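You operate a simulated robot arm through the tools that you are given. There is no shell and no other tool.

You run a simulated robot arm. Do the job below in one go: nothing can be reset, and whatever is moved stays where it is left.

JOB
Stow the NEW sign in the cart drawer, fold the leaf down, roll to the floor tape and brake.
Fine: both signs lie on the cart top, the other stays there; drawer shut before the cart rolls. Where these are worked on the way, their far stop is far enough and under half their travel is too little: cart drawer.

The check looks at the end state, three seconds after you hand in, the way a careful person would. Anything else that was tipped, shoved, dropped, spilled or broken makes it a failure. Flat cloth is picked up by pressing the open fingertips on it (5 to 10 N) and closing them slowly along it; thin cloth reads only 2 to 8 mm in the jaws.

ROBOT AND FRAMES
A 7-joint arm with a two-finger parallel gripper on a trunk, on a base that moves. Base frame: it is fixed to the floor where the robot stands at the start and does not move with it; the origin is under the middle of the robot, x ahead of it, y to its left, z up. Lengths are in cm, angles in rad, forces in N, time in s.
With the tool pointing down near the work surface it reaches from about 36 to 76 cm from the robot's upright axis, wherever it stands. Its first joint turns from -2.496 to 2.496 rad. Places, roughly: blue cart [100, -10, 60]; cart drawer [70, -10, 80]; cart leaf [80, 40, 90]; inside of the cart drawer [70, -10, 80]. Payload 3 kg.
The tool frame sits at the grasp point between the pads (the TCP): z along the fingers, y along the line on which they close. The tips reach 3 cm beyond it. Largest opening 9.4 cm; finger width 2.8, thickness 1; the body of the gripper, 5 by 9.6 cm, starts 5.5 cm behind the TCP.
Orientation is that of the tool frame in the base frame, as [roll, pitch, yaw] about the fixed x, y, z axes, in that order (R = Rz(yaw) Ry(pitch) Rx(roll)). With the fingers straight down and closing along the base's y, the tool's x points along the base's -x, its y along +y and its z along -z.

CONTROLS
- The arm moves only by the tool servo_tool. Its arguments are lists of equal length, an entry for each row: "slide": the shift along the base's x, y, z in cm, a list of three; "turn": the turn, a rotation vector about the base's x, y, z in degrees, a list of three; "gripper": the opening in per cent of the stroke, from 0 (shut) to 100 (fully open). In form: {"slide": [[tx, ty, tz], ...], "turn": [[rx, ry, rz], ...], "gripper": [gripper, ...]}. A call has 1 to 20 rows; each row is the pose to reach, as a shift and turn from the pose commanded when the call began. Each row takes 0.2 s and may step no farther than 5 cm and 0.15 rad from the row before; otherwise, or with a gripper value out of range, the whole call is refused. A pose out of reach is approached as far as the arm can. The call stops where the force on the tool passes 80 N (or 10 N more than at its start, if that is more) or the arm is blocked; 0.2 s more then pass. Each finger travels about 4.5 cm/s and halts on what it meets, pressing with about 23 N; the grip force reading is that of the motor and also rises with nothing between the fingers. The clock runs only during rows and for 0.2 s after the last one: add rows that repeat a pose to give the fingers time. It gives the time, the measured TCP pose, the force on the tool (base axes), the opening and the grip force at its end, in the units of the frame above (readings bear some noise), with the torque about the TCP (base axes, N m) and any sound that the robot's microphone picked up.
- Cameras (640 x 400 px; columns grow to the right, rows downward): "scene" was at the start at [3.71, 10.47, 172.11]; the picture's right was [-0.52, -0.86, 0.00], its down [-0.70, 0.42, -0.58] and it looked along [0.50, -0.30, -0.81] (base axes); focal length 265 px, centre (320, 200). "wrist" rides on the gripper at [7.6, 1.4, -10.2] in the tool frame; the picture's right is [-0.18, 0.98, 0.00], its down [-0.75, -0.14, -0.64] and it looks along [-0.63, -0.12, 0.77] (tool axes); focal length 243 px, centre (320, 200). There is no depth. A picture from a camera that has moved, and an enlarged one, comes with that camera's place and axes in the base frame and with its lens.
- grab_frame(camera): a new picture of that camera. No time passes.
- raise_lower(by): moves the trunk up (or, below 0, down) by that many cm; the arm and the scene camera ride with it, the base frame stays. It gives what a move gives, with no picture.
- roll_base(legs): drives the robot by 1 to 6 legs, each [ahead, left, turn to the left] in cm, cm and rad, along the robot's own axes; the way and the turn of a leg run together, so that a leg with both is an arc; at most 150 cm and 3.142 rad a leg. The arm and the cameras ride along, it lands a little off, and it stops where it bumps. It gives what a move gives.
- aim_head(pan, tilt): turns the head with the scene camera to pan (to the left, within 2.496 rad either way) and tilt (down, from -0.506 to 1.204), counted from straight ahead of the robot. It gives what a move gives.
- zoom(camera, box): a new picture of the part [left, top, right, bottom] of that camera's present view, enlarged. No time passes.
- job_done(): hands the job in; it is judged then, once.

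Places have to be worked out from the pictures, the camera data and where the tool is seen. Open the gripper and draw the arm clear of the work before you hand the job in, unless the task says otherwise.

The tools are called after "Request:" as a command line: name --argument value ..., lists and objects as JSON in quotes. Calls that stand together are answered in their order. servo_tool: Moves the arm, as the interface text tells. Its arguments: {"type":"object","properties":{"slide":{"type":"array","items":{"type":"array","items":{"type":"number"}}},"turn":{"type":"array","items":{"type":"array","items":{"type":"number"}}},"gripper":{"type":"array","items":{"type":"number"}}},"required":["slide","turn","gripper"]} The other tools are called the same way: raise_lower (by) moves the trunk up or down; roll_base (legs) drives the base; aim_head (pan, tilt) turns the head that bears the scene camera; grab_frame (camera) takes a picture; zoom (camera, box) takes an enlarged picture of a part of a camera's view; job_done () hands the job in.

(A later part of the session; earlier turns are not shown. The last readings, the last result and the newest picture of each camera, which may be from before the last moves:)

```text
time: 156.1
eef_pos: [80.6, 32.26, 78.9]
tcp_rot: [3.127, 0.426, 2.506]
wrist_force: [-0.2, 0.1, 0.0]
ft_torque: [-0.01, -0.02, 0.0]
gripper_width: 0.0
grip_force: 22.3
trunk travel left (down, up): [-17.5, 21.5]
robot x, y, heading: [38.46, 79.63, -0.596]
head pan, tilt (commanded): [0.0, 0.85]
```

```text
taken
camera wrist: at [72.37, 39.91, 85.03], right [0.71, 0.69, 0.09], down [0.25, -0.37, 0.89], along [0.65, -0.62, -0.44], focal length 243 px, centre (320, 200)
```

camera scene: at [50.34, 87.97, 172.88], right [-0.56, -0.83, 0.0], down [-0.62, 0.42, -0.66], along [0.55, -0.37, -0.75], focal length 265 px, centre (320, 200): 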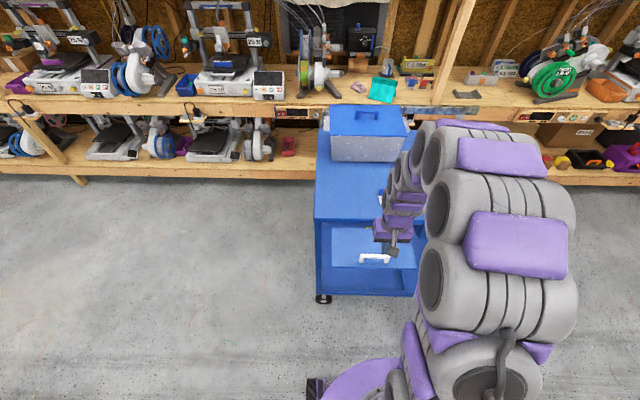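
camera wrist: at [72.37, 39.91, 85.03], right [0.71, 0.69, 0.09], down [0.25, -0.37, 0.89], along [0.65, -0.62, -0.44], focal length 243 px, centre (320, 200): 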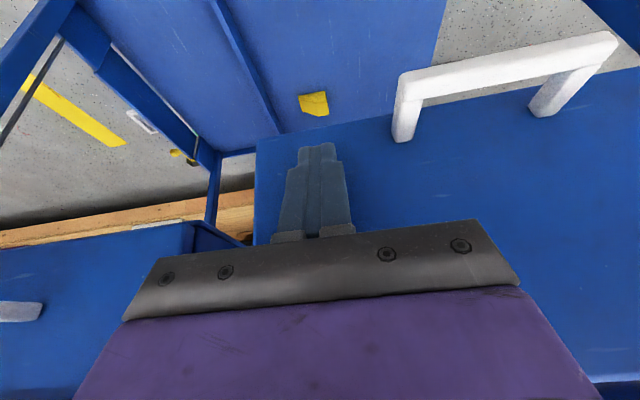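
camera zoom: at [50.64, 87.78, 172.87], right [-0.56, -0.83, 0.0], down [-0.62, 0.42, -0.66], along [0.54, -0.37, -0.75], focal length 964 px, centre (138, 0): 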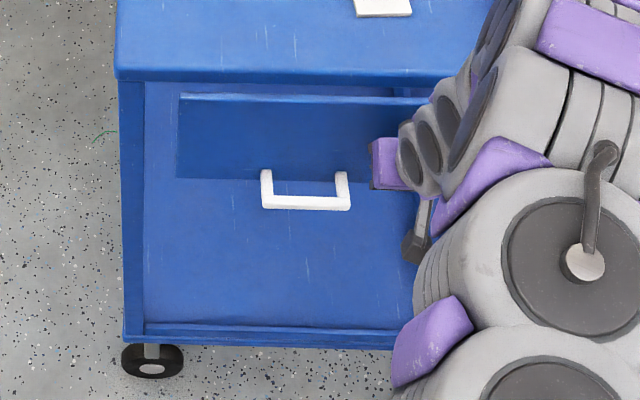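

The leaf is almost vertical. I push on toward the cart in small steps until it meets its stop.

Request:
servo_tool --slide '[[0.6, -0.42, 0], [1.2, -0.84, 0]]' --turn '[[0, 0, 0], [0, 0, 0]]' --gripper '[0, 0]'

Request:
servo_tool --slide '[[0.6, -0.42, 0], [1.2, -0.84, 0]]' --turn '[[0, 0, 0], [0, 0, 0]]' --gripper '[0, 0]'

Request:
zoom --camera "scene" --box '[300, 200, 440, 310]'

Request:
grab_frame --camera "wrist"

```text
time: 156.7
eef_pos: [80.79, 31.95, 78.83]
tcp_rot: [3.131, 0.416, 2.505]
wrist_force: [-55.6, 39.7, 12.2]
ft_torque: [0.05, 1.44, -0.01]
gripper_width: 0.0
grip_force: 22.9
trunk travel left (down, up): [-17.5, 21.5]
robot x, y, heading: [38.25, 79.46, -0.595]
head pan, tilt (commanded): [0.0, 0.85]
```

```text
time: 157.0
eef_pos: [80.75, 32.04, 78.46]
tcp_rot: [3.129, 0.404, 2.501]
wrist_force: [-24.6, 18.7, 15.2]
ft_torque: [0.21, 0.22, 0.05]
gripper_width: 0.0
grip_force: 22.5
trunk travel left (down, up): [-17.5, 21.5]
robot x, y, heading: [38.24, 79.33, -0.597]
head pan, tilt (commanded): [0.0, 0.85]
stopped in row 1: the force on the tool passed its limit at 84 N (the readings are from after the stop); the commanded pose is now the measured one
```

```text
3.64 times, centred on (370, 255) of scene
camera zoom: at [50.08, 88.47, 172.89], right [-0.56, -0.83, 0.0], down [-0.62, 0.42, -0.66], along [0.55, -0.37, -0.75], focal length 964 px, centre (138, 0)
```

zoom: 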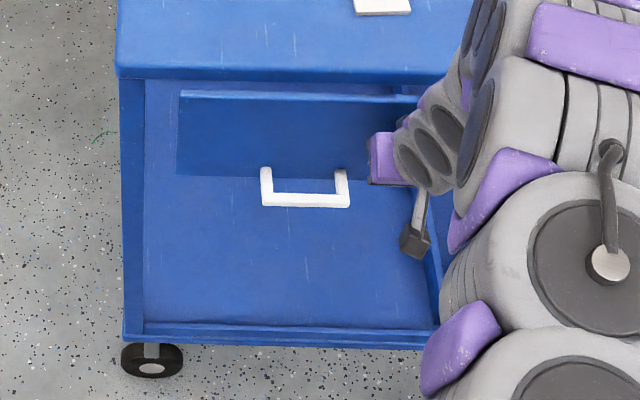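

```text
taken
camera wrist: at [72.75, 39.7, 84.83], right [0.72, 0.69, 0.08], down [0.27, -0.38, 0.89], along [0.64, -0.61, -0.46], focal length 243 px, centre (320, 200)
```

wrist: 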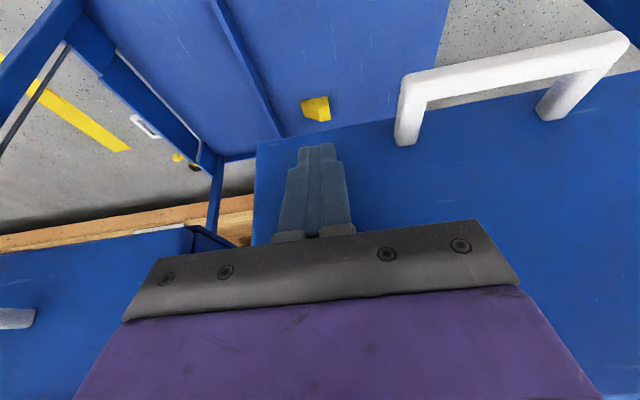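

The leaf is at its stop, hanging vertically. I withdraw the fingers and check that it stays down.

Request:
servo_tool --slide '[[-2, 1.4, 0], [-5, 3.5, 0], [-8, 5.6, 0], [-11, 7.7, 2], [-12, 8.4, 6], [-12, 8.4, 10], [-12, 8.4, 14], [-12, 8.4, 18], [-12, 8.4, 22], [-12, 8.4, 26], [-12, 8.4, 30]]' --turn '[[0, 0, 0], [0, 0, 0], [0, 0, 0], [0, 0, 0], [3.6, 5.1, 0], [7.2, 10.2, 0], [10.8, 15.3, 0], [13.8, 19.7, 0], [13.8, 19.7, 0], [13.8, 19.7, 0], [13.8, 19.7, 0]]' --gripper '[0, 0, 0, 0, 0, 0, 0, 0, 0, 0, 0]'

Request:
grab_frame --camera "wrist"

Request:
grab_frame --camera "scene"

```text
time: 159.4
eef_pos: [69.3, 39.9, 108.64]
tcp_rot: [3.14, -0.01, 2.504]
wrist_force: [-0.6, 0.4, 0.0]
ft_torque: [-0.01, 0.01, 0.02]
gripper_width: 0.04
grip_force: 22.6
trunk travel left (down, up): [-17.5, 21.5]
robot x, y, heading: [38.69, 79.1, -0.599]
head pan, tilt (commanded): [0.0, 0.85]
```

```text
taken
camera wrist: at [64.04, 45.49, 118.84], right [0.73, 0.68, 0.0], down [0.53, -0.57, 0.63], along [0.43, -0.46, -0.77], focal length 243 px, centre (320, 200)
```

wrist: 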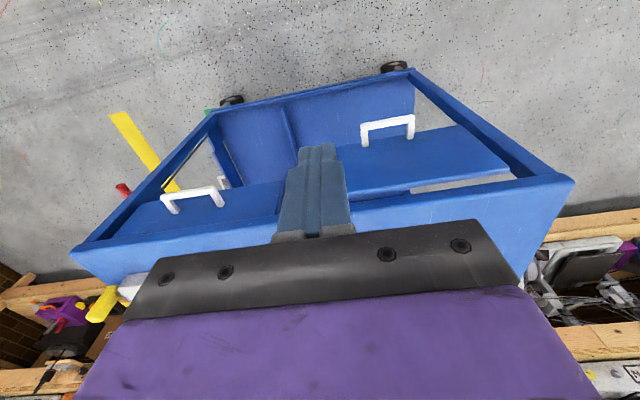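

```text
taken
camera scene: at [50.37, 88.05, 172.87], right [-0.56, -0.83, 0.0], down [-0.62, 0.42, -0.66], along [0.55, -0.37, -0.75], focal length 265 px, centre (320, 200)
```

scene: 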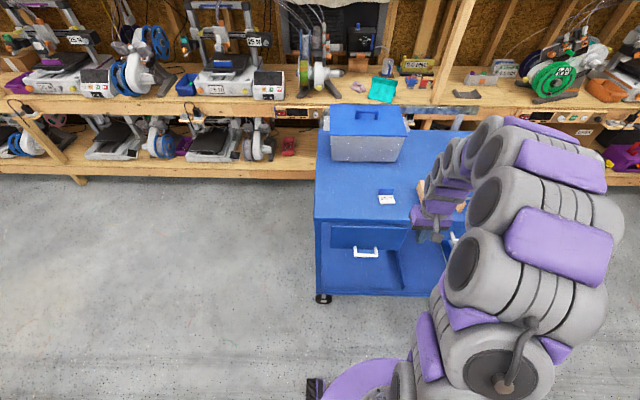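

The leaf hangs down on its own, the drawer is shut and SOLD is in place. Now I drive back round to the right end: turn left, back along the front, then over to the right.

Request:
roll_base --legs '[[0, 0, 1.56], [-142, 0, 0], [0, -80, 0]]'

Request:
aim_head --pan 0.0 --tilt 0.75

Request:
grab_frame --camera "scene"

Request:
grab_frame --camera "wrist"

```text
time: 174.1
eef_pos: [59.75, -54.05, 108.53]
tcp_rot: [-3.14, -0.011, -2.256]
wrist_force: [-0.2, 0.0, -0.2]
ft_torque: [0.01, -0.02, 0.01]
gripper_width: 0.01
grip_force: 22.8
trunk travel left (down, up): [-17.5, 21.5]
robot x, y, heading: [19.25, -83.35, 0.925]
head pan, tilt (commanded): [0.0, 0.85]
```

```text
time: 174.8
eef_pos: [59.84, -54.41, 108.54]
tcp_rot: [3.139, -0.006, -2.257]
wrist_force: [-0.7, 0.1, -0.9]
ft_torque: [0.0, -0.02, 0.03]
gripper_width: 0.0
grip_force: 23.3
trunk travel left (down, up): [-17.5, 21.5]
robot x, y, heading: [19.16, -82.73, 0.924]
head pan, tilt (commanded): [0.0, 0.75]
```

```text
taken
camera scene: at [11.51, -70.48, 173.68], right [0.8, -0.6, 0.0], down [-0.41, -0.54, -0.73], along [0.44, 0.58, -0.68], focal length 265 px, centre (320, 200)
```

scene: 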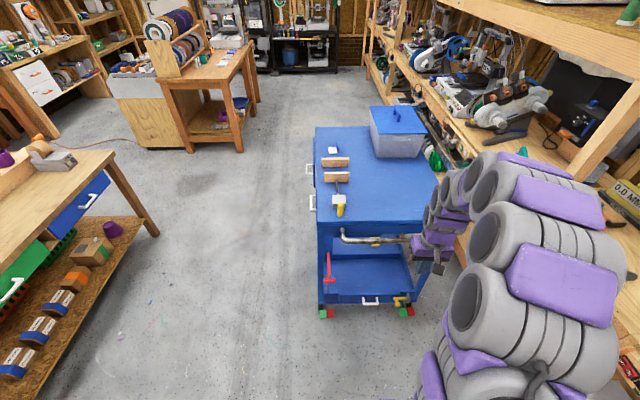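

```text
taken
camera wrist: at [54.08, -59.31, 118.81], right [-0.64, 0.77, 0.0], down [0.59, 0.5, 0.64], along [0.49, 0.41, -0.77], focal length 243 px, centre (320, 200)
```

wrist: 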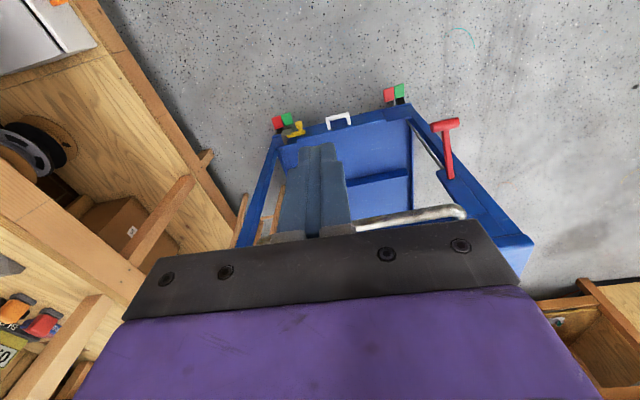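

The lever is still down (braked) and everything is in place. I correct the heading, lower the trunk, and bring the tool left in front of the lever.

Request:
roll_base --legs '[[0, 0, 0.033]]'

Request:
raise_lower --by -15

Request:
servo_tool --slide '[[-3.4, 2.4, 0], [-6.8, 4.8, 0], [-10.2, 7.2, 0], [-13.6, 9.6, 0], [-17, 12, 0], [-20.5, 14.4, 0]]' --turn '[[0, 0, 0.5], [0, 0, 1], [0, 0, 1.5], [0, 0, 2], [0, 0, 2.4], [0, 0, 2.4]]' --gripper '[0, 0, 0, 0, 0, 0]'

Request:
grab_frame --camera "wrist"

Request:
grab_frame --camera "scene"

```text
time: 175.6
eef_pos: [58.82, -52.92, 108.63]
tcp_rot: [3.14, -0.008, -2.224]
wrist_force: [-0.7, -0.6, 0.2]
ft_torque: [0.0, 0.01, 0.05]
gripper_width: 0.03
grip_force: 22.8
trunk travel left (down, up): [-17.5, 21.5]
robot x, y, heading: [19.28, -83.55, 0.956]
head pan, tilt (commanded): [0.0, 0.75]
```

```text
time: 177.3
eef_pos: [58.81, -53.23, 93.62]
tcp_rot: [3.14, -0.008, -2.223]
wrist_force: [0.0, 0.6, 0.4]
ft_torque: [0.0, 0.02, 0.02]
gripper_width: 0.0
grip_force: 22.9
trunk travel left (down, up): [-2.5, 36.5]
robot x, y, heading: [18.69, -83.18, 0.956]
head pan, tilt (commanded): [0.0, 0.75]
```

```text
time: 178.7
eef_pos: [38.02, -38.45, 93.55]
tcp_rot: [-3.14, -0.005, -2.182]
wrist_force: [1.3, -0.1, 0.1]
ft_torque: [0.01, 0.0, 0.0]
gripper_width: 0.0
grip_force: 22.9
trunk travel left (down, up): [-2.5, 36.5]
robot x, y, heading: [18.83, -83.13, 0.957]
head pan, tilt (commanded): [0.0, 0.75]
```

```text
taken
camera wrist: at [32.45, -43.78, 103.75], right [-0.7, 0.71, 0.0], down [0.55, 0.54, 0.64], along [0.46, 0.44, -0.77], focal length 243 px, centre (320, 200)
```

wrist: 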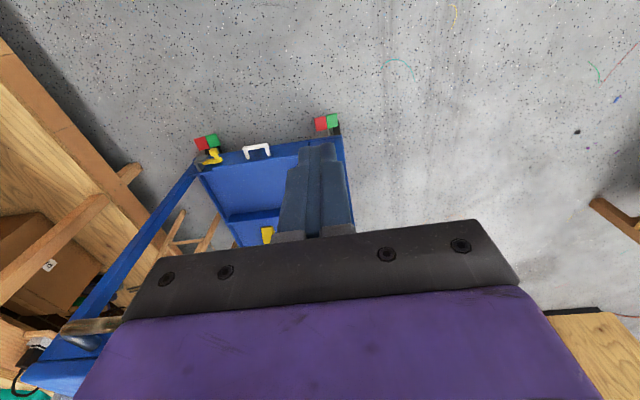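

```text
taken
camera scene: at [10.54, -70.38, 158.62], right [0.82, -0.58, 0.0], down [-0.39, -0.56, -0.73], along [0.42, 0.6, -0.68], focal length 265 px, centre (320, 200)
```

scene: 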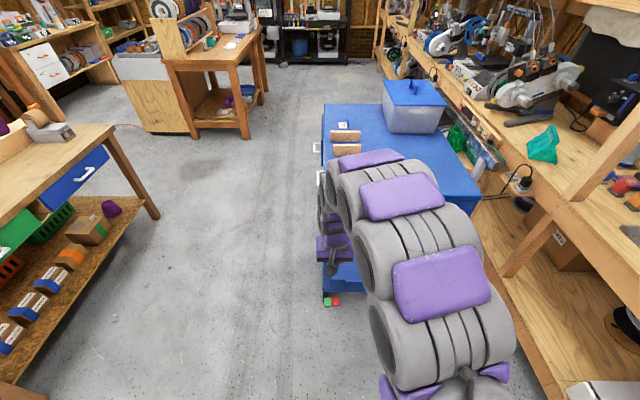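

I now tilt the tool level step by step while lowering it to lever height, staying about 7 cm short of the T bar.

Request:
servo_tool --slide '[[0.7, 0.5, -2.9], [1.4, 1.1, -5.8], [2.2, 1.6, -8.7], [2.9, 2.2, -11.6], [3.6, 2.7, -14.5], [4.3, 3.3, -17.4], [5, 3.8, -20.3], [5.8, 4.4, -23.2], [6.5, 4.9, -26.1], [7.2, 5.5, -29], [7.9, 6.0, -31.5]]' --turn '[[6.4, -4.5, 0], [12.8, -9.0, 0], [19.2, -13.5, 0], [25.7, -18, 0], [32.1, -22.5, 0], [38.5, -27, 0], [44.9, -31.5, 0], [51.3, -36, 0], [57.7, -40.5, 0], [64.1, -45, 0], [70.5, -49.4, 0]]' --gripper '[0, 0, 0, 0, 0, 0, 0, 0, 0, 0, 0]'

Request:
grab_frame --camera "wrist"

Request:
grab_frame --camera "scene"

```text
time: 181.1
eef_pos: [46.12, -32.87, 62.02]
tcp_rot: [-3.117, 1.496, -2.159]
wrist_force: [0.6, -0.3, -0.3]
ft_torque: [-0.03, -0.02, 0.05]
gripper_width: 0.02
grip_force: 22.9
trunk travel left (down, up): [-2.5, 36.5]
robot x, y, heading: [19.17, -83.42, 0.955]
head pan, tilt (commanded): [0.0, 0.75]
```

```text
taken
camera wrist: at [38.73, -40.85, 55.14], right [-0.8, 0.58, 0.18], down [-0.22, -0.56, 0.8], along [0.56, 0.6, 0.57], focal length 243 px, centre (320, 200)
```

wrist: 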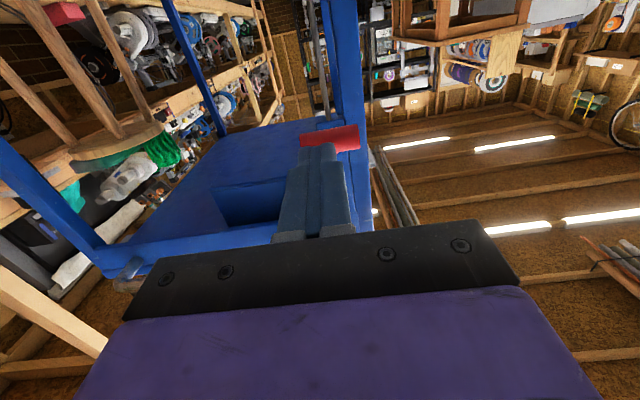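

```text
taken
camera scene: at [10.72, -70.42, 158.63], right [0.82, -0.58, 0.0], down [-0.39, -0.56, -0.73], along [0.42, 0.6, -0.68], focal length 265 px, centre (320, 200)
```

scene: 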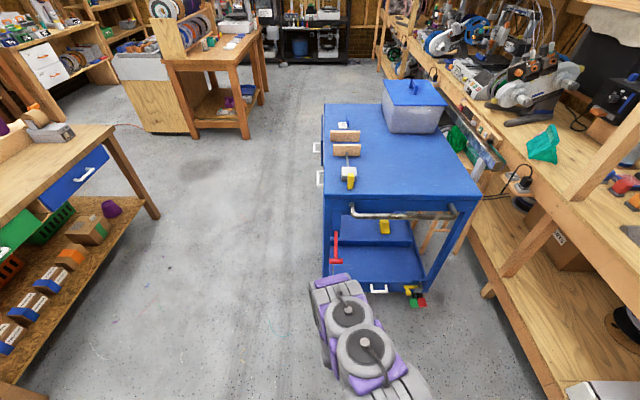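

The fingers are level, 8 cm short of the T bar (about e1 11, z 64–66). I lower 2.4 cm to pass beneath it and roll forward in two steps.

Request:
raise_lower --by -2.4

Request:
roll_base --legs '[[7, 0, 0]]'

Request:
grab_frame --camera "wrist"

Request:
zoom --camera "scene" --box '[300, 190, 420, 310]'

```text
time: 181.8
eef_pos: [46.04, -32.75, 59.73]
tcp_rot: [-3.127, 1.495, -2.167]
wrist_force: [-0.6, -1.1, 0.5]
ft_torque: [0.04, -0.02, 0.02]
gripper_width: 0.0
grip_force: 23.5
trunk travel left (down, up): [-0.1, 38.9]
robot x, y, heading: [19.35, -83.28, 0.958]
head pan, tilt (commanded): [0.0, 0.75]
```

```text
time: 182.8
eef_pos: [50.11, -27.2, 59.74]
tcp_rot: [-3.124, 1.493, -2.167]
wrist_force: [0.5, 0.3, 0.6]
ft_torque: [-0.02, 0.02, -0.01]
gripper_width: 0.0
grip_force: 23.3
trunk travel left (down, up): [-0.1, 38.9]
robot x, y, heading: [23.14, -78.01, 0.957]
head pan, tilt (commanded): [0.0, 0.75]
```

```text
taken
camera wrist: at [42.72, -35.17, 52.81], right [-0.8, 0.58, 0.18], down [-0.22, -0.56, 0.8], along [0.56, 0.6, 0.57], focal length 243 px, centre (320, 200)
```

wrist: 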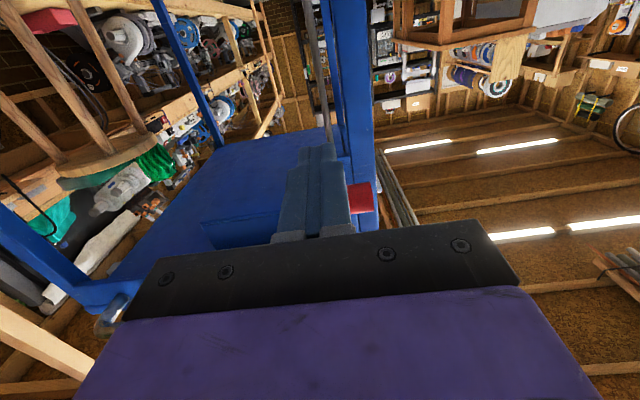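

```text
3.33 times, centred on (360, 250) of scene
camera zoom: at [14.71, -64.83, 156.24], right [0.82, -0.58, 0.0], down [-0.39, -0.56, -0.73], along [0.42, 0.6, -0.68], focal length 884 px, centre (187, 33)
```

zoom: 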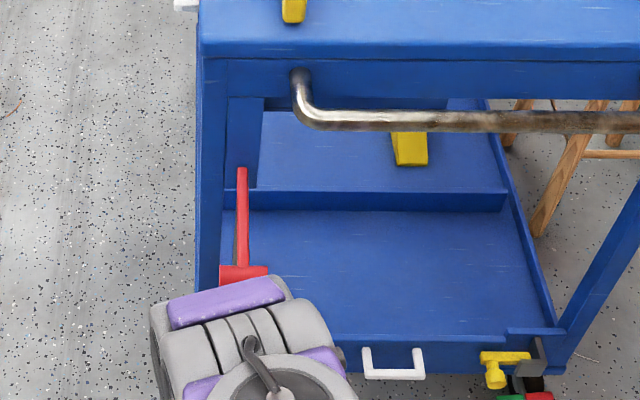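

The fingers pass under the bar; I roll another 5 cm forward and then lift with the trunk in steps.

Request:
roll_base --legs '[[5.5, 0, 0]]'

Request:
raise_lower --by 5

Request:
grab_frame --camera "wrist"

Request:
zoom --camera "scene" --box '[300, 190, 420, 310]'

```text
time: 183.8
eef_pos: [53.17, -22.79, 59.77]
tcp_rot: [-3.131, 1.495, -2.171]
wrist_force: [0.3, 0.0, 0.6]
ft_torque: [0.03, 0.0, -0.02]
gripper_width: 0.0
grip_force: 22.7
trunk travel left (down, up): [-0.1, 38.9]
robot x, y, heading: [25.94, -73.03, 0.955]
head pan, tilt (commanded): [0.0, 0.75]
```

```text
time: 184.7
eef_pos: [53.22, -22.87, 64.77]
tcp_rot: [-3.14, 1.497, -2.18]
wrist_force: [0.2, -0.1, 0.2]
ft_torque: [0.02, 0.0, -0.04]
gripper_width: 0.0
grip_force: 22.8
trunk travel left (down, up): [-5.1, 33.9]
robot x, y, heading: [26.3, -72.95, 0.958]
head pan, tilt (commanded): [0.0, 0.75]
```

```text
taken
camera wrist: at [45.84, -30.8, 57.95], right [-0.8, 0.57, 0.18], down [-0.22, -0.56, 0.8], along [0.56, 0.6, 0.57], focal length 243 px, centre (320, 200)
```

wrist: 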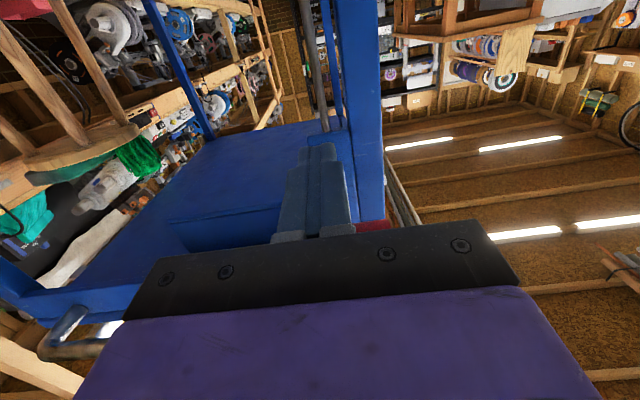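

```text
3.33 times, centred on (360, 250) of scene
camera zoom: at [17.9, -60.29, 161.24], right [0.82, -0.58, 0.0], down [-0.39, -0.56, -0.73], along [0.42, 0.6, -0.68], focal length 884 px, centre (187, 33)
```

zoom: 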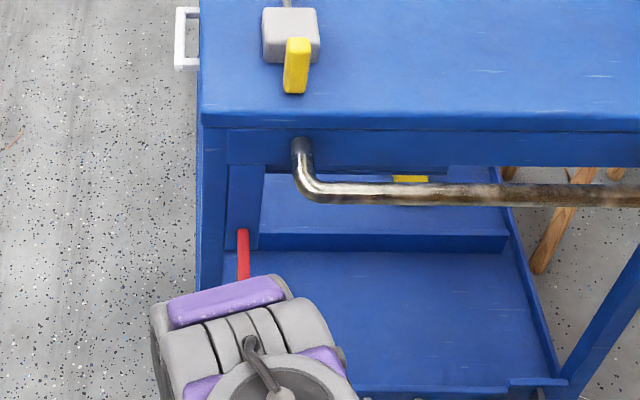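

I keep lifting the lever toward its upper stop.

Request:
raise_lower --by 4

Request:
raise_lower --by 2.5

Request:
zoom --camera "scene" --box '[300, 190, 420, 310]'

Request:
grab_frame --camera "wrist"

```text
time: 185.5
eef_pos: [53.25, -22.83, 68.88]
tcp_rot: [-3.138, 1.498, -2.179]
wrist_force: [0.4, 0.2, -0.3]
ft_torque: [0.0, -0.02, -0.01]
gripper_width: 0.0
grip_force: 22.9
trunk travel left (down, up): [-9.1, 29.9]
robot x, y, heading: [26.04, -73.37, 0.958]
head pan, tilt (commanded): [0.0, 0.75]
```

```text
time: 186.2
eef_pos: [53.12, -22.79, 71.32]
tcp_rot: [-3.137, 1.498, -2.178]
wrist_force: [1.1, -0.8, 0.1]
ft_torque: [0.01, 0.02, 0.02]
gripper_width: 0.0
grip_force: 22.7
trunk travel left (down, up): [-11.6, 27.4]
robot x, y, heading: [26.2, -72.94, 0.957]
head pan, tilt (commanded): [0.0, 0.75]
```

```text
3.33 times, centred on (360, 250) of scene
camera zoom: at [17.9, -60.26, 167.74], right [0.82, -0.58, 0.0], down [-0.39, -0.56, -0.73], along [0.42, 0.6, -0.68], focal length 884 px, centre (187, 33)
```

zoom: 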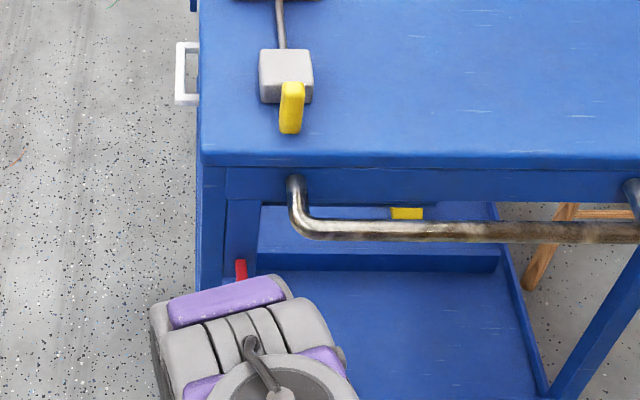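

```text
taken
camera wrist: at [45.84, -30.8, 64.44], right [-0.8, 0.57, 0.18], down [-0.22, -0.56, 0.8], along [0.56, 0.6, 0.57], focal length 243 px, centre (320, 200)
```

wrist: 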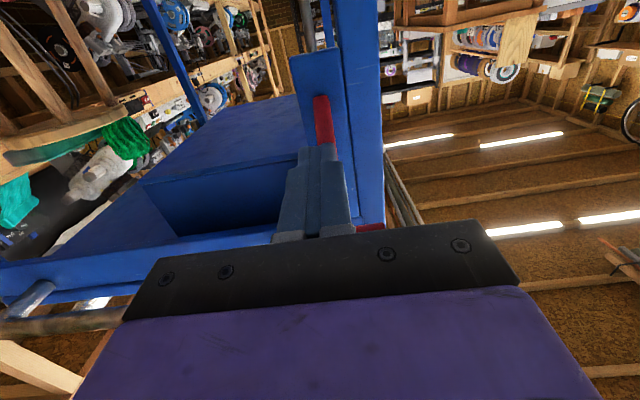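

The lever is nearly level; I continue in smaller steps until it meets the stop.

Request:
raise_lower --by 1.5

Request:
raise_lower --by 1.2

Request:
raise_lower --by 1

Request:
grab_frame --camera "wrist"

```text
time: 186.8
eef_pos: [53.01, -22.99, 72.05]
tcp_rot: [-3.117, 1.475, -2.154]
wrist_force: [-4.9, -6.0, -79.4]
ft_torque: [-1.97, 1.35, -0.14]
gripper_width: 0.0
grip_force: 22.1
trunk travel left (down, up): [-13.1, 25.9]
robot x, y, heading: [25.98, -73.42, 0.955]
head pan, tilt (commanded): [0.0, 0.75]
```

```text
time: 187.1
eef_pos: [52.69, -23.82, 72.58]
tcp_rot: [-3.124, 1.474, -2.163]
wrist_force: [-5.3, -2.2, -39.8]
ft_torque: [-1.02, 0.56, -0.09]
gripper_width: 0.0
grip_force: 23.2
trunk travel left (down, up): [-13.2, 25.8]
robot x, y, heading: [26.38, -73.3, 0.956]
head pan, tilt (commanded): [0.0, 0.75]
stopped: the force on the tool passed its limit at 98 N (the readings are from after the stop); the commanded pose is now the measured one
```

```text
time: 187.6
eef_pos: [52.21, -24.61, 73.12]
tcp_rot: [-3.127, 1.46, -2.163]
wrist_force: [-3.9, -1.1, -36.0]
ft_torque: [-0.98, 0.5, -0.09]
gripper_width: 0.01
grip_force: 23.2
trunk travel left (down, up): [-14.0, 25.0]
robot x, y, heading: [26.38, -73.45, 0.957]
head pan, tilt (commanded): [0.0, 0.75]
stopped: the force on the tool passed its limit at 88 N (the readings are from after the stop); the commanded pose is now the measured one
```

```text
taken
camera wrist: at [44.79, -32.89, 66.58], right [-0.8, 0.58, 0.18], down [-0.2, -0.53, 0.82], along [0.57, 0.62, 0.54], focal length 243 px, centre (320, 200)
```

wrist: 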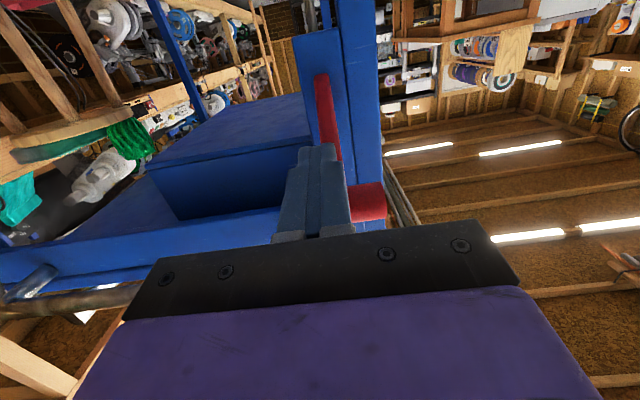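

The lever is at its upper stop again (free). I relieve the force, back away, raise the trunk and return the tool to vertical.

Request:
raise_lower --by -3

Request:
roll_base --legs '[[-16, 0, 0]]'

Request:
raise_lower --by 22

Request:
servo_tool --slide '[[0, 0, 1], [0, 0, 2], [0, 0, 3], [0, 0, 4], [0, 0, 6], [0, 0, 8], [0, 0, 11], [0, 0, 14], [0, 0, 16], [0, 0, 18], [0, 0, 20]]' --turn '[[-6.3, 4.3, 0], [-12.6, 8.6, 0], [-18.9, 13, 0], [-25.2, 17.3, 0], [-31.5, 21.6, 0], [-37.8, 25.9, 0], [-44.1, 30.2, 0], [-50.4, 34.5, 0], [-56.7, 38.9, 0], [-63, 43.2, 0], [-68.5, 47, 0]]' --gripper '[0, 0, 0, 0, 20, 40, 60, 80, 90, 90, 90]'

Request:
grab_frame --camera "scene"

Request:
grab_frame --camera "wrist"

```text
time: 188.4
eef_pos: [52.41, -24.45, 70.34]
tcp_rot: [3.141, 1.471, -2.179]
wrist_force: [-0.4, -0.2, -0.2]
ft_torque: [-0.02, 0.0, -0.02]
gripper_width: 0.01
grip_force: 22.2
trunk travel left (down, up): [-11.0, 28.0]
robot x, y, heading: [26.36, -73.39, 0.958]
head pan, tilt (commanded): [0.0, 0.75]
```

```text
time: 189.8
eef_pos: [43.13, -37.71, 70.34]
tcp_rot: [3.141, 1.468, -2.18]
wrist_force: [0.2, 0.4, -0.4]
ft_torque: [0.01, 0.0, 0.03]
gripper_width: 0.0
grip_force: 23.0
trunk travel left (down, up): [-11.0, 28.0]
robot x, y, heading: [16.77, -86.56, 0.959]
head pan, tilt (commanded): [0.0, 0.75]
```

```text
time: 192.2
eef_pos: [43.01, -37.71, 92.47]
tcp_rot: [3.136, 1.47, -2.187]
wrist_force: [0.1, 0.7, 0.2]
ft_torque: [0.01, 0.0, -0.01]
gripper_width: 0.01
grip_force: 23.1
trunk travel left (down, up): [-33.0, 6.0]
robot x, y, heading: [16.89, -86.57, 0.958]
head pan, tilt (commanded): [0.0, 0.75]
```

```text
time: 194.6
eef_pos: [42.9, -37.57, 112.32]
tcp_rot: [-3.133, 0.017, -2.174]
wrist_force: [0.7, -1.2, -0.4]
ft_torque: [-0.01, -0.03, 0.0]
gripper_width: 8.47
grip_force: 0.0
trunk travel left (down, up): [-33.0, 6.0]
robot x, y, heading: [16.71, -86.58, 0.952]
head pan, tilt (commanded): [0.0, 0.75]
```

```text
taken
camera scene: at [8.62, -73.53, 189.18], right [0.82, -0.58, 0.0], down [-0.39, -0.56, -0.73], along [0.42, 0.6, -0.68], focal length 265 px, centre (320, 200)
```

scene: 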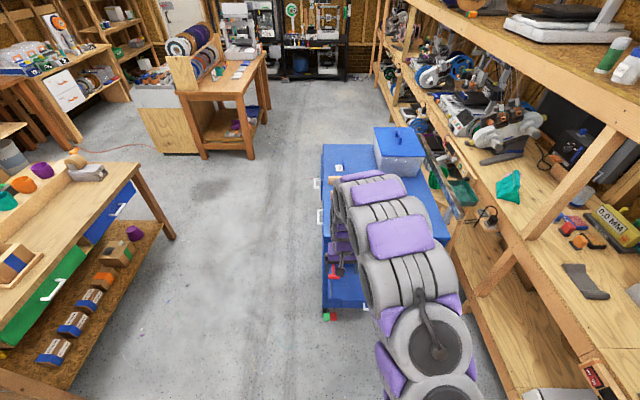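

```text
taken
camera wrist: at [37.28, -43.18, 122.35], right [-0.7, 0.71, -0.01], down [0.53, 0.53, 0.66], along [0.47, 0.46, -0.76], focal length 243 px, centre (320, 200)
```

wrist: 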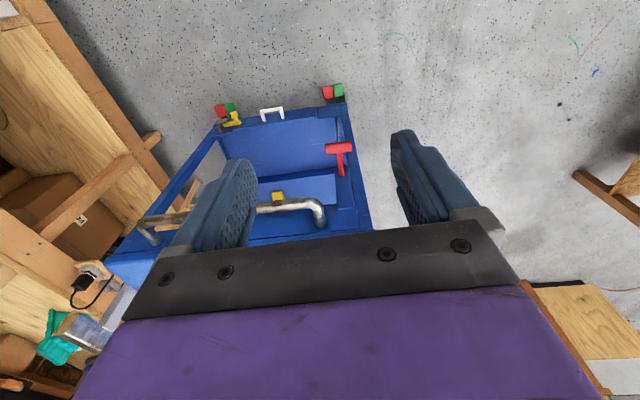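

The bar runs at about e1 16.3, z 87.4. I move the base forward and right, then turn the tool a quarter turn so it closes across the bar.

Request:
roll_base --legs '[[14, -16, 0]]'

Request:
servo_tool --slide '[[0.4, -0.5, 0], [0.8, -1, 0], [1.3, -1.6, 0], [1.8, -2.1, 0], [2.3, -2.6, 0], [2.9, -3.1, 0], [3.5, -3.6, 0], [4.1, -4, 0], [4.7, -4.5, 0], [5.3, -5, 0], [5.9, -5.4, 0]]' --turn '[[0, 0, -8.2], [0, 0, -16.4], [0, 0, -24.6], [0, 0, -32.8], [0, 0, -41], [0, 0, -49.2], [0, 0, -57.4], [0, 0, -65.6], [0, 0, -73.8], [0, 0, -82], [0, 0, -90]]' --gripper '[80, 70, 60, 55, 55, 55, 55, 55, 55, 55, 55]'

Request:
grab_frame --camera "wrist"

Request:
grab_frame --camera "scene"

```text
time: 196.2
eef_pos: [64.34, -35.63, 112.24]
tcp_rot: [-3.131, 0.019, -2.177]
wrist_force: [-0.2, 0.7, -0.4]
ft_torque: [-0.01, 0.02, -0.04]
gripper_width: 8.45
grip_force: 0.1
trunk travel left (down, up): [-33.0, 6.0]
robot x, y, heading: [38.13, -84.26, 0.951]
head pan, tilt (commanded): [0.0, 0.75]
```

```text
time: 198.6
eef_pos: [70.12, -41.22, 112.34]
tcp_rot: [-3.135, 0.022, 2.534]
wrist_force: [0.3, 0.6, 0.1]
ft_torque: [0.04, -0.01, 0.01]
gripper_width: 5.17
grip_force: 0.1
trunk travel left (down, up): [-33.0, 6.0]
robot x, y, heading: [38.43, -84.24, 0.952]
head pan, tilt (commanded): [0.0, 0.75]
```

```text
taken
camera wrist: at [64.61, -35.49, 122.34], right [0.71, 0.7, 0.0], down [0.53, -0.53, 0.66], along [0.46, -0.47, -0.75], focal length 243 px, centre (320, 200)
```

wrist: 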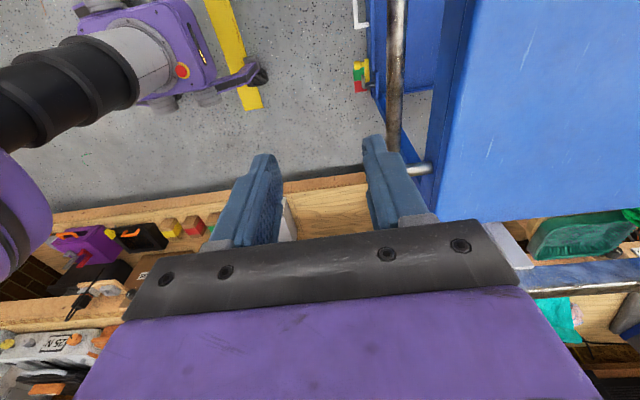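

```text
taken
camera scene: at [29.96, -71.5, 189.19], right [0.82, -0.58, 0.0], down [-0.4, -0.56, -0.73], along [0.42, 0.59, -0.68], focal length 265 px, centre (320, 200)
```

scene: 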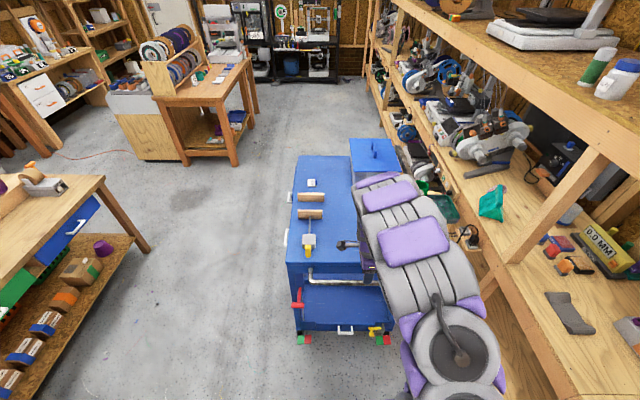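

The bar shows at e1 16.3 with a 6 cm gap to the cart top's edge. I move over it and descend to z 97, then check alignment.

Request:
servo_tool --slide '[[1.8, 2.6, 0], [3.7, 5.2, 0], [5.5, 7.8, 0], [5.5, 7.8, -5], [5.5, 7.8, -10], [5.5, 7.8, -15]]' --turn '[[0, 0, 0], [0, 0, 0], [0, 0, 0], [0, 0, 0], [0, 0, 0], [0, 0, 0]]' --gripper '[55, 55, 55, 55, 55, 55]'

Request:
grab_frame --camera "wrist"

```text
time: 200.0
eef_pos: [75.74, -33.38, 97.27]
tcp_rot: [-3.132, 0.022, 2.535]
wrist_force: [0.7, -0.7, 0.0]
ft_torque: [-0.03, 0.01, 0.01]
gripper_width: 5.2
grip_force: 0.0
trunk travel left (down, up): [-33.0, 6.0]
robot x, y, heading: [38.29, -84.26, 0.948]
head pan, tilt (commanded): [0.0, 0.75]
```

```text
taken
camera wrist: at [70.21, -27.59, 107.28], right [0.71, 0.7, 0.0], down [0.53, -0.53, 0.66], along [0.46, -0.47, -0.75], focal length 243 px, centre (320, 200)
```

wrist: 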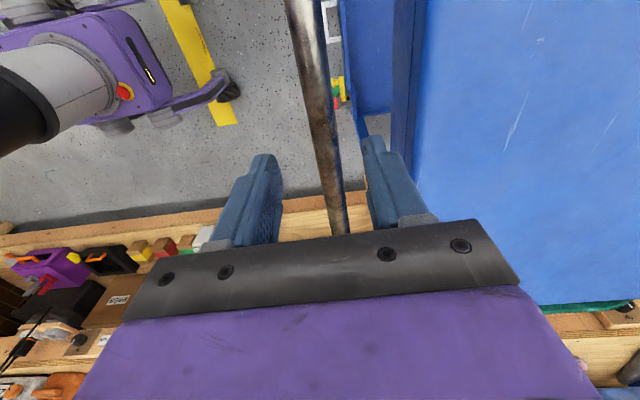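

The bar is centred between the fingers. I descend to z 88.7 and close on it.

Request:
servo_tool --slide '[[0, 0, -3], [0, 0, -6], [0, 0, -8.5], [0, 0, -8.5], [0, 0, -8.5], [0, 0, -8.5], [0, 0, -8.5], [0, 0, -8.5], [0, 0, -8.5]]' --turn '[[0, 0, 0], [0, 0, 0], [0, 0, 0], [0, 0, 0], [0, 0, 0], [0, 0, 0], [0, 0, 0], [0, 0, 0], [0, 0, 0]]' --gripper '[55, 55, 55, 40, 25, 10, 0, 0, 0]'

Request:
grab_frame --camera "wrist"

Request:
grab_frame --camera "scene"

```text
time: 202.0
eef_pos: [75.72, -33.38, 88.82]
tcp_rot: [-3.134, 0.022, 2.535]
wrist_force: [2.9, 3.6, 3.1]
ft_torque: [0.24, 0.15, -1.43]
gripper_width: 2.39
grip_force: 44.8
trunk travel left (down, up): [-33.0, 6.0]
robot x, y, heading: [38.03, -84.47, 0.952]
head pan, tilt (commanded): [0.0, 0.75]
```

```text
taken
camera wrist: at [70.2, -27.6, 98.72], right [0.71, 0.7, 0.0], down [0.53, -0.53, 0.66], along [0.46, -0.47, -0.75], focal length 243 px, centre (320, 200)
```

wrist: 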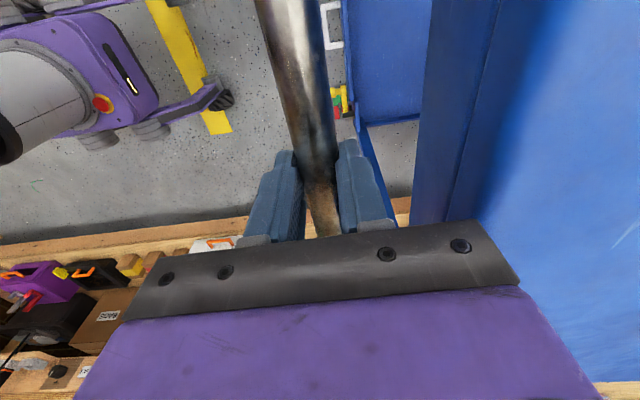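

```text
taken
camera scene: at [30.04, -71.34, 189.18], right [0.82, -0.58, 0.0], down [-0.4, -0.56, -0.73], along [0.42, 0.59, -0.68], focal length 265 px, centre (320, 200)
```

scene: 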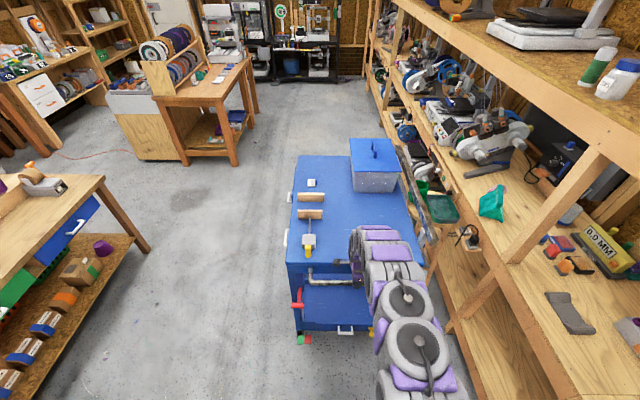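

The bar is held. Before pulling, I look behind the robot on both sides to be sure the way back is clear.

Request:
aim_head --pan -2.4 --tilt 0.85

Request:
grab_frame --camera "scene"

Request:
aim_head --pan 2.4 --tilt 0.85

Request:
grab_frame --camera "scene"

```text
time: 204.2
eef_pos: [75.77, -33.35, 88.6]
tcp_rot: [-3.134, 0.022, 2.536]
wrist_force: [3.3, 3.7, 4.0]
ft_torque: [0.05, -0.02, -1.29]
gripper_width: 2.37
grip_force: 45.0
trunk travel left (down, up): [-33.0, 6.0]
robot x, y, heading: [38.12, -84.02, 0.954]
head pan, tilt (commanded): [-2.4, 0.85]
```

```text
taken
camera scene: at [26.19, -85.92, 188.43], right [-0.99, -0.12, 0.0], down [-0.09, 0.74, -0.66], along [0.08, -0.66, -0.75], focal length 265 px, centre (320, 200)
```

scene: 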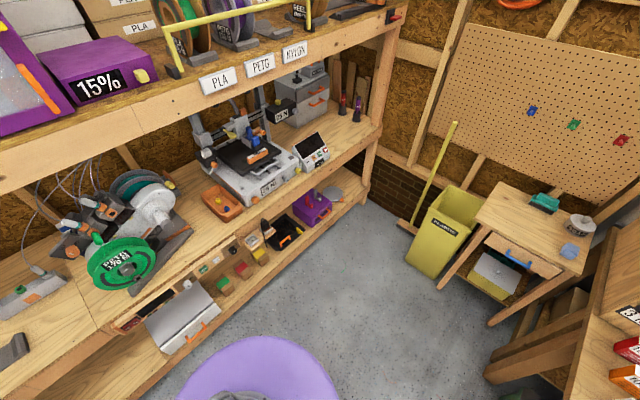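

```text
time: 208.0
eef_pos: [75.79, -33.45, 88.69]
tcp_rot: [-3.132, 0.023, 2.535]
wrist_force: [2.5, 1.9, 4.0]
ft_torque: [0.06, -0.07, -1.25]
gripper_width: 2.39
grip_force: 44.7
trunk travel left (down, up): [-33.0, 6.0]
robot x, y, heading: [38.26, -84.54, 0.946]
head pan, tilt (commanded): [2.4, 0.85]
```

```text
taken
camera scene: at [17.56, -79.81, 188.42], right [-0.21, 0.98, 0.0], down [0.73, 0.16, -0.66], along [-0.65, -0.14, -0.75], focal length 265 px, centre (320, 200)
```

scene: 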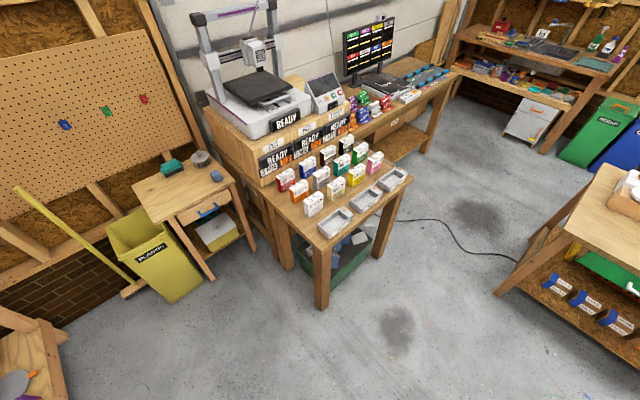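

The way back is clear for a metre. I turn the head forward again and pull the cart back 10 cm as a first check.

Request:
aim_head --pan 0.0 --tilt 0.85

Request:
roll_base --legs '[[-10, 0, 0]]'

Request:
grab_frame --camera "scene"

Request:
grab_frame --camera "wrist"

```text
time: 210.2
eef_pos: [75.82, -33.38, 88.65]
tcp_rot: [-3.135, 0.022, 2.538]
wrist_force: [0.4, 2.6, 2.9]
ft_torque: [-0.08, -0.05, -1.31]
gripper_width: 2.39
grip_force: 45.0
trunk travel left (down, up): [-33.0, 6.0]
robot x, y, heading: [38.3, -84.4, 0.955]
head pan, tilt (commanded): [0.0, 0.85]
```

```text
time: 211.4
eef_pos: [70.25, -41.12, 88.75]
tcp_rot: [-3.137, 0.023, 2.535]
wrist_force: [2.2, 7.9, 0.5]
ft_torque: [0.62, -0.19, -1.24]
gripper_width: 2.4
grip_force: 44.7
trunk travel left (down, up): [-33.0, 6.0]
robot x, y, heading: [32.28, -92.53, 0.955]
head pan, tilt (commanded): [0.0, 0.85]
```

```text
taken
camera scene: at [24.17, -79.53, 188.37], right [0.82, -0.58, 0.0], down [-0.44, -0.62, -0.66], along [0.38, 0.53, -0.75], focal length 265 px, centre (320, 200)
```

scene: 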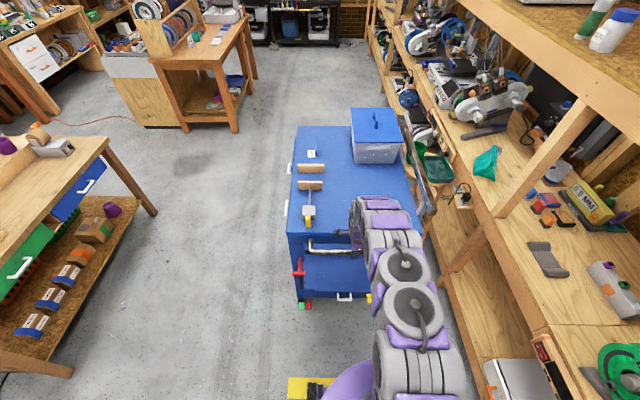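

```text
taken
camera wrist: at [64.51, -35.46, 98.71], right [0.71, 0.7, 0.0], down [0.53, -0.53, 0.66], along [0.46, -0.47, -0.75], focal length 243 px, centre (320, 200)
```

wrist: 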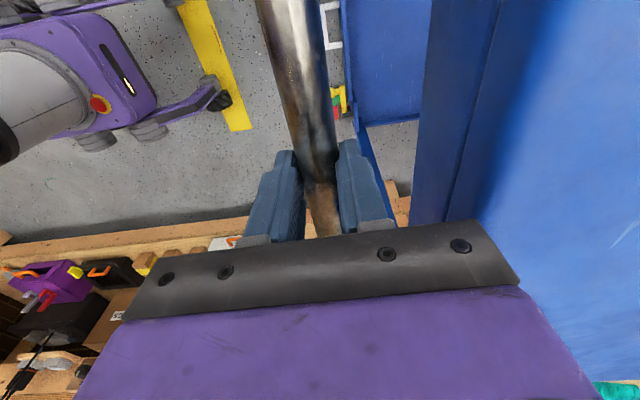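

The cart follows smoothly. I look closely at the metal strip between the cart and the bench to be sure it is clear of the cart's way.

Request:
zoom --camera "scene" --box '[350, 90, 490, 260]'

```text
2.35 times, centred on (420, 175) of scene
camera zoom: at [24.17, -79.53, 188.37], right [0.82, -0.58, 0.0], down [-0.44, -0.62, -0.66], along [0.38, 0.53, -0.75], focal length 624 px, centre (85, 259)
```

zoom: 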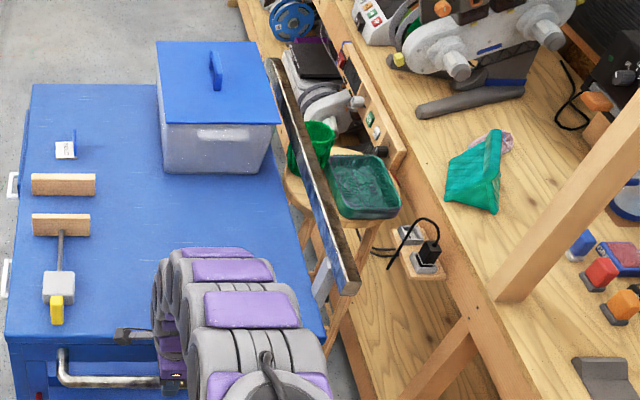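

A level-like bar hangs near the bench at e2 ≈ 112–114, z ≈ 105, but the tote clears it by about 5 cm and the motion is parallel to it. I pull another 30 cm and check.

Request:
roll_base --legs '[[-30, 0, 0]]'

Request:
grab_frame --camera "scene"

Request:
grab_frame --camera "wrist"

```text
time: 213.4
eef_pos: [52.64, -65.43, 88.94]
tcp_rot: [-3.14, 0.026, 2.539]
wrist_force: [-11.5, 8.7, -38.7]
ft_torque: [0.33, 0.38, -1.25]
gripper_width: 2.41
grip_force: 45.1
trunk travel left (down, up): [-33.0, 6.0]
robot x, y, heading: [15.32, -117.05, 0.957]
head pan, tilt (commanded): [0.0, 0.85]
```

```text
taken
camera scene: at [6.71, -103.18, 188.28], right [0.82, -0.58, 0.0], down [-0.43, -0.62, -0.65], along [0.38, 0.53, -0.76], focal length 265 px, centre (320, 200)
```

scene: 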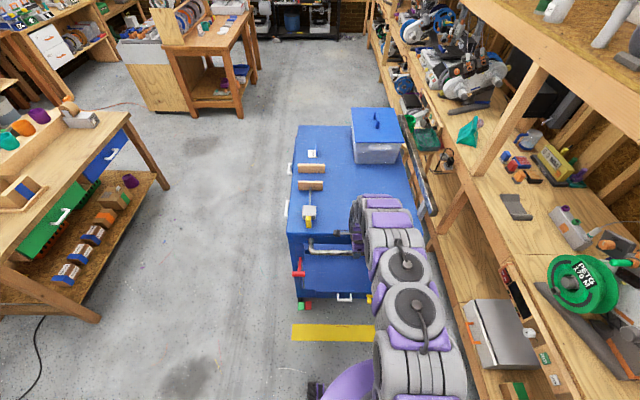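

```text
taken
camera wrist: at [46.92, -59.77, 98.86], right [0.71, 0.71, 0.0], down [0.53, -0.53, 0.66], along [0.47, -0.46, -0.75], focal length 243 px, centre (320, 200)
```

wrist: 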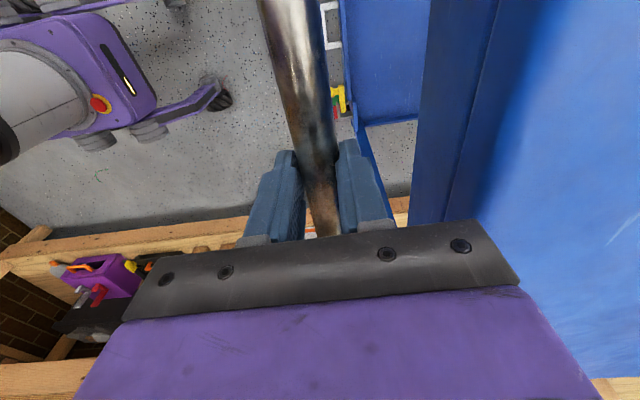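

The metal strip seems to have moved along with the cart; I enlarge it to understand.

Request:
zoom --camera "scene" --box '[350, 90, 490, 260]'

Request:
zoom --camera "scene" --box '[270, 110, 450, 350]'

```text
2.35 times, centred on (420, 175) of scene
camera zoom: at [6.71, -103.18, 188.28], right [0.82, -0.58, 0.0], down [-0.43, -0.62, -0.65], along [0.38, 0.53, -0.76], focal length 624 px, centre (85, 259)
```

zoom: 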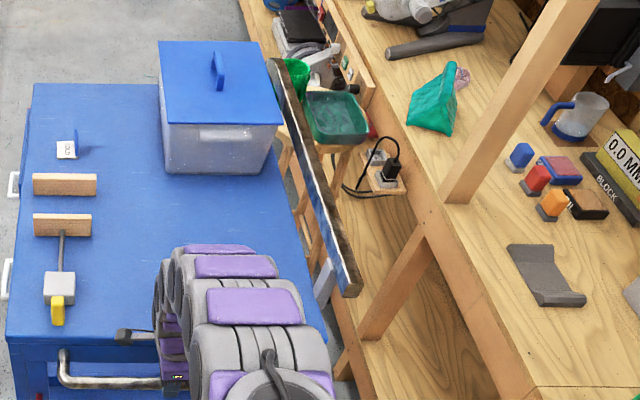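

```text
1.67 times, centred on (360, 230) of scene
camera zoom: at [6.71, -103.18, 188.28], right [0.82, -0.58, 0.0], down [-0.43, -0.62, -0.65], along [0.38, 0.53, -0.76], focal length 442 px, centre (253, 150)
```

zoom: 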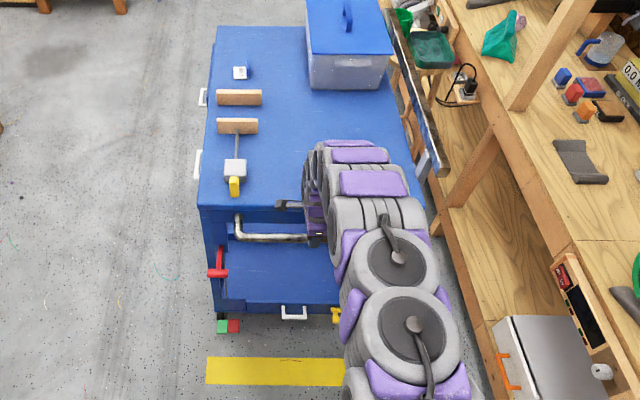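

The strip is a rail fixed to the cart, so nothing was touched; the stool behind stayed put. The tape spans about e1 -29 to -38; the cart's leading casters are now near -12.7, so I relieve a little vertical load and pull the remaining 19.5 cm.

Request:
servo_tool --slide '[[0, 0, -0.2], [0, 0, -0.3]]' --turn '[[0, 0, 0], [0, 0, 0]]' --gripper '[0, 0]'

Request:
roll_base --legs '[[-14, 0, 0]]'

Request:
grab_frame --camera "scene"

Request:
zoom --camera "scene" --box '[270, 240, 430, 380]'

```text
time: 214.0
eef_pos: [52.25, -65.96, 89.07]
tcp_rot: [3.134, 0.022, 2.539]
wrist_force: [-14.2, 9.6, -16.8]
ft_torque: [-0.12, 0.38, -1.48]
gripper_width: 2.42
grip_force: 44.5
trunk travel left (down, up): [-33.0, 6.0]
robot x, y, heading: [14.99, -116.53, 0.958]
head pan, tilt (commanded): [0.0, 0.85]
```

```text
time: 215.3
eef_pos: [44.25, -76.93, 89.01]
tcp_rot: [3.132, 0.022, 2.541]
wrist_force: [-25.4, 22.0, -7.8]
ft_torque: [1.09, 0.87, -1.16]
gripper_width: 2.42
grip_force: 45.3
trunk travel left (down, up): [-33.0, 6.0]
robot x, y, heading: [7.39, -128.28, 0.961]
head pan, tilt (commanded): [0.0, 0.85]
```

```text
taken
camera scene: at [-2.37, -114.46, 188.24], right [0.82, -0.57, 0.01], down [-0.43, -0.62, -0.66], along [0.38, 0.53, -0.75], focal length 265 px, centre (320, 200)
```

scene: 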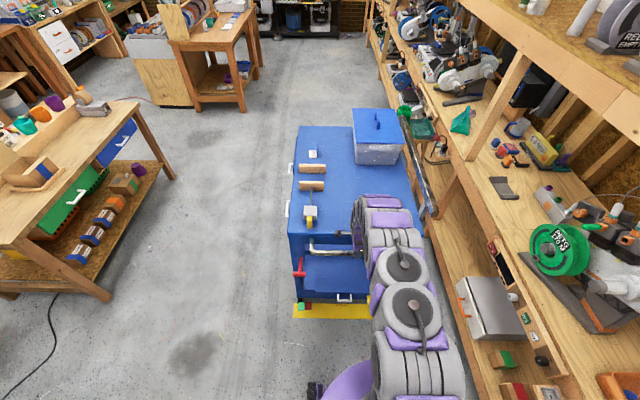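

```text
2.86 times, centred on (350, 310) of scene
camera zoom: at [-2.37, -114.46, 188.24], right [0.82, -0.57, 0.01], down [-0.43, -0.62, -0.66], along [0.38, 0.53, -0.75], focal length 758 px, centre (234, -114)
```

zoom: 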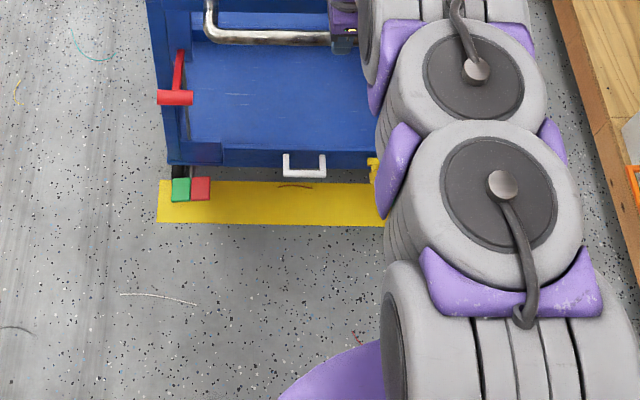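

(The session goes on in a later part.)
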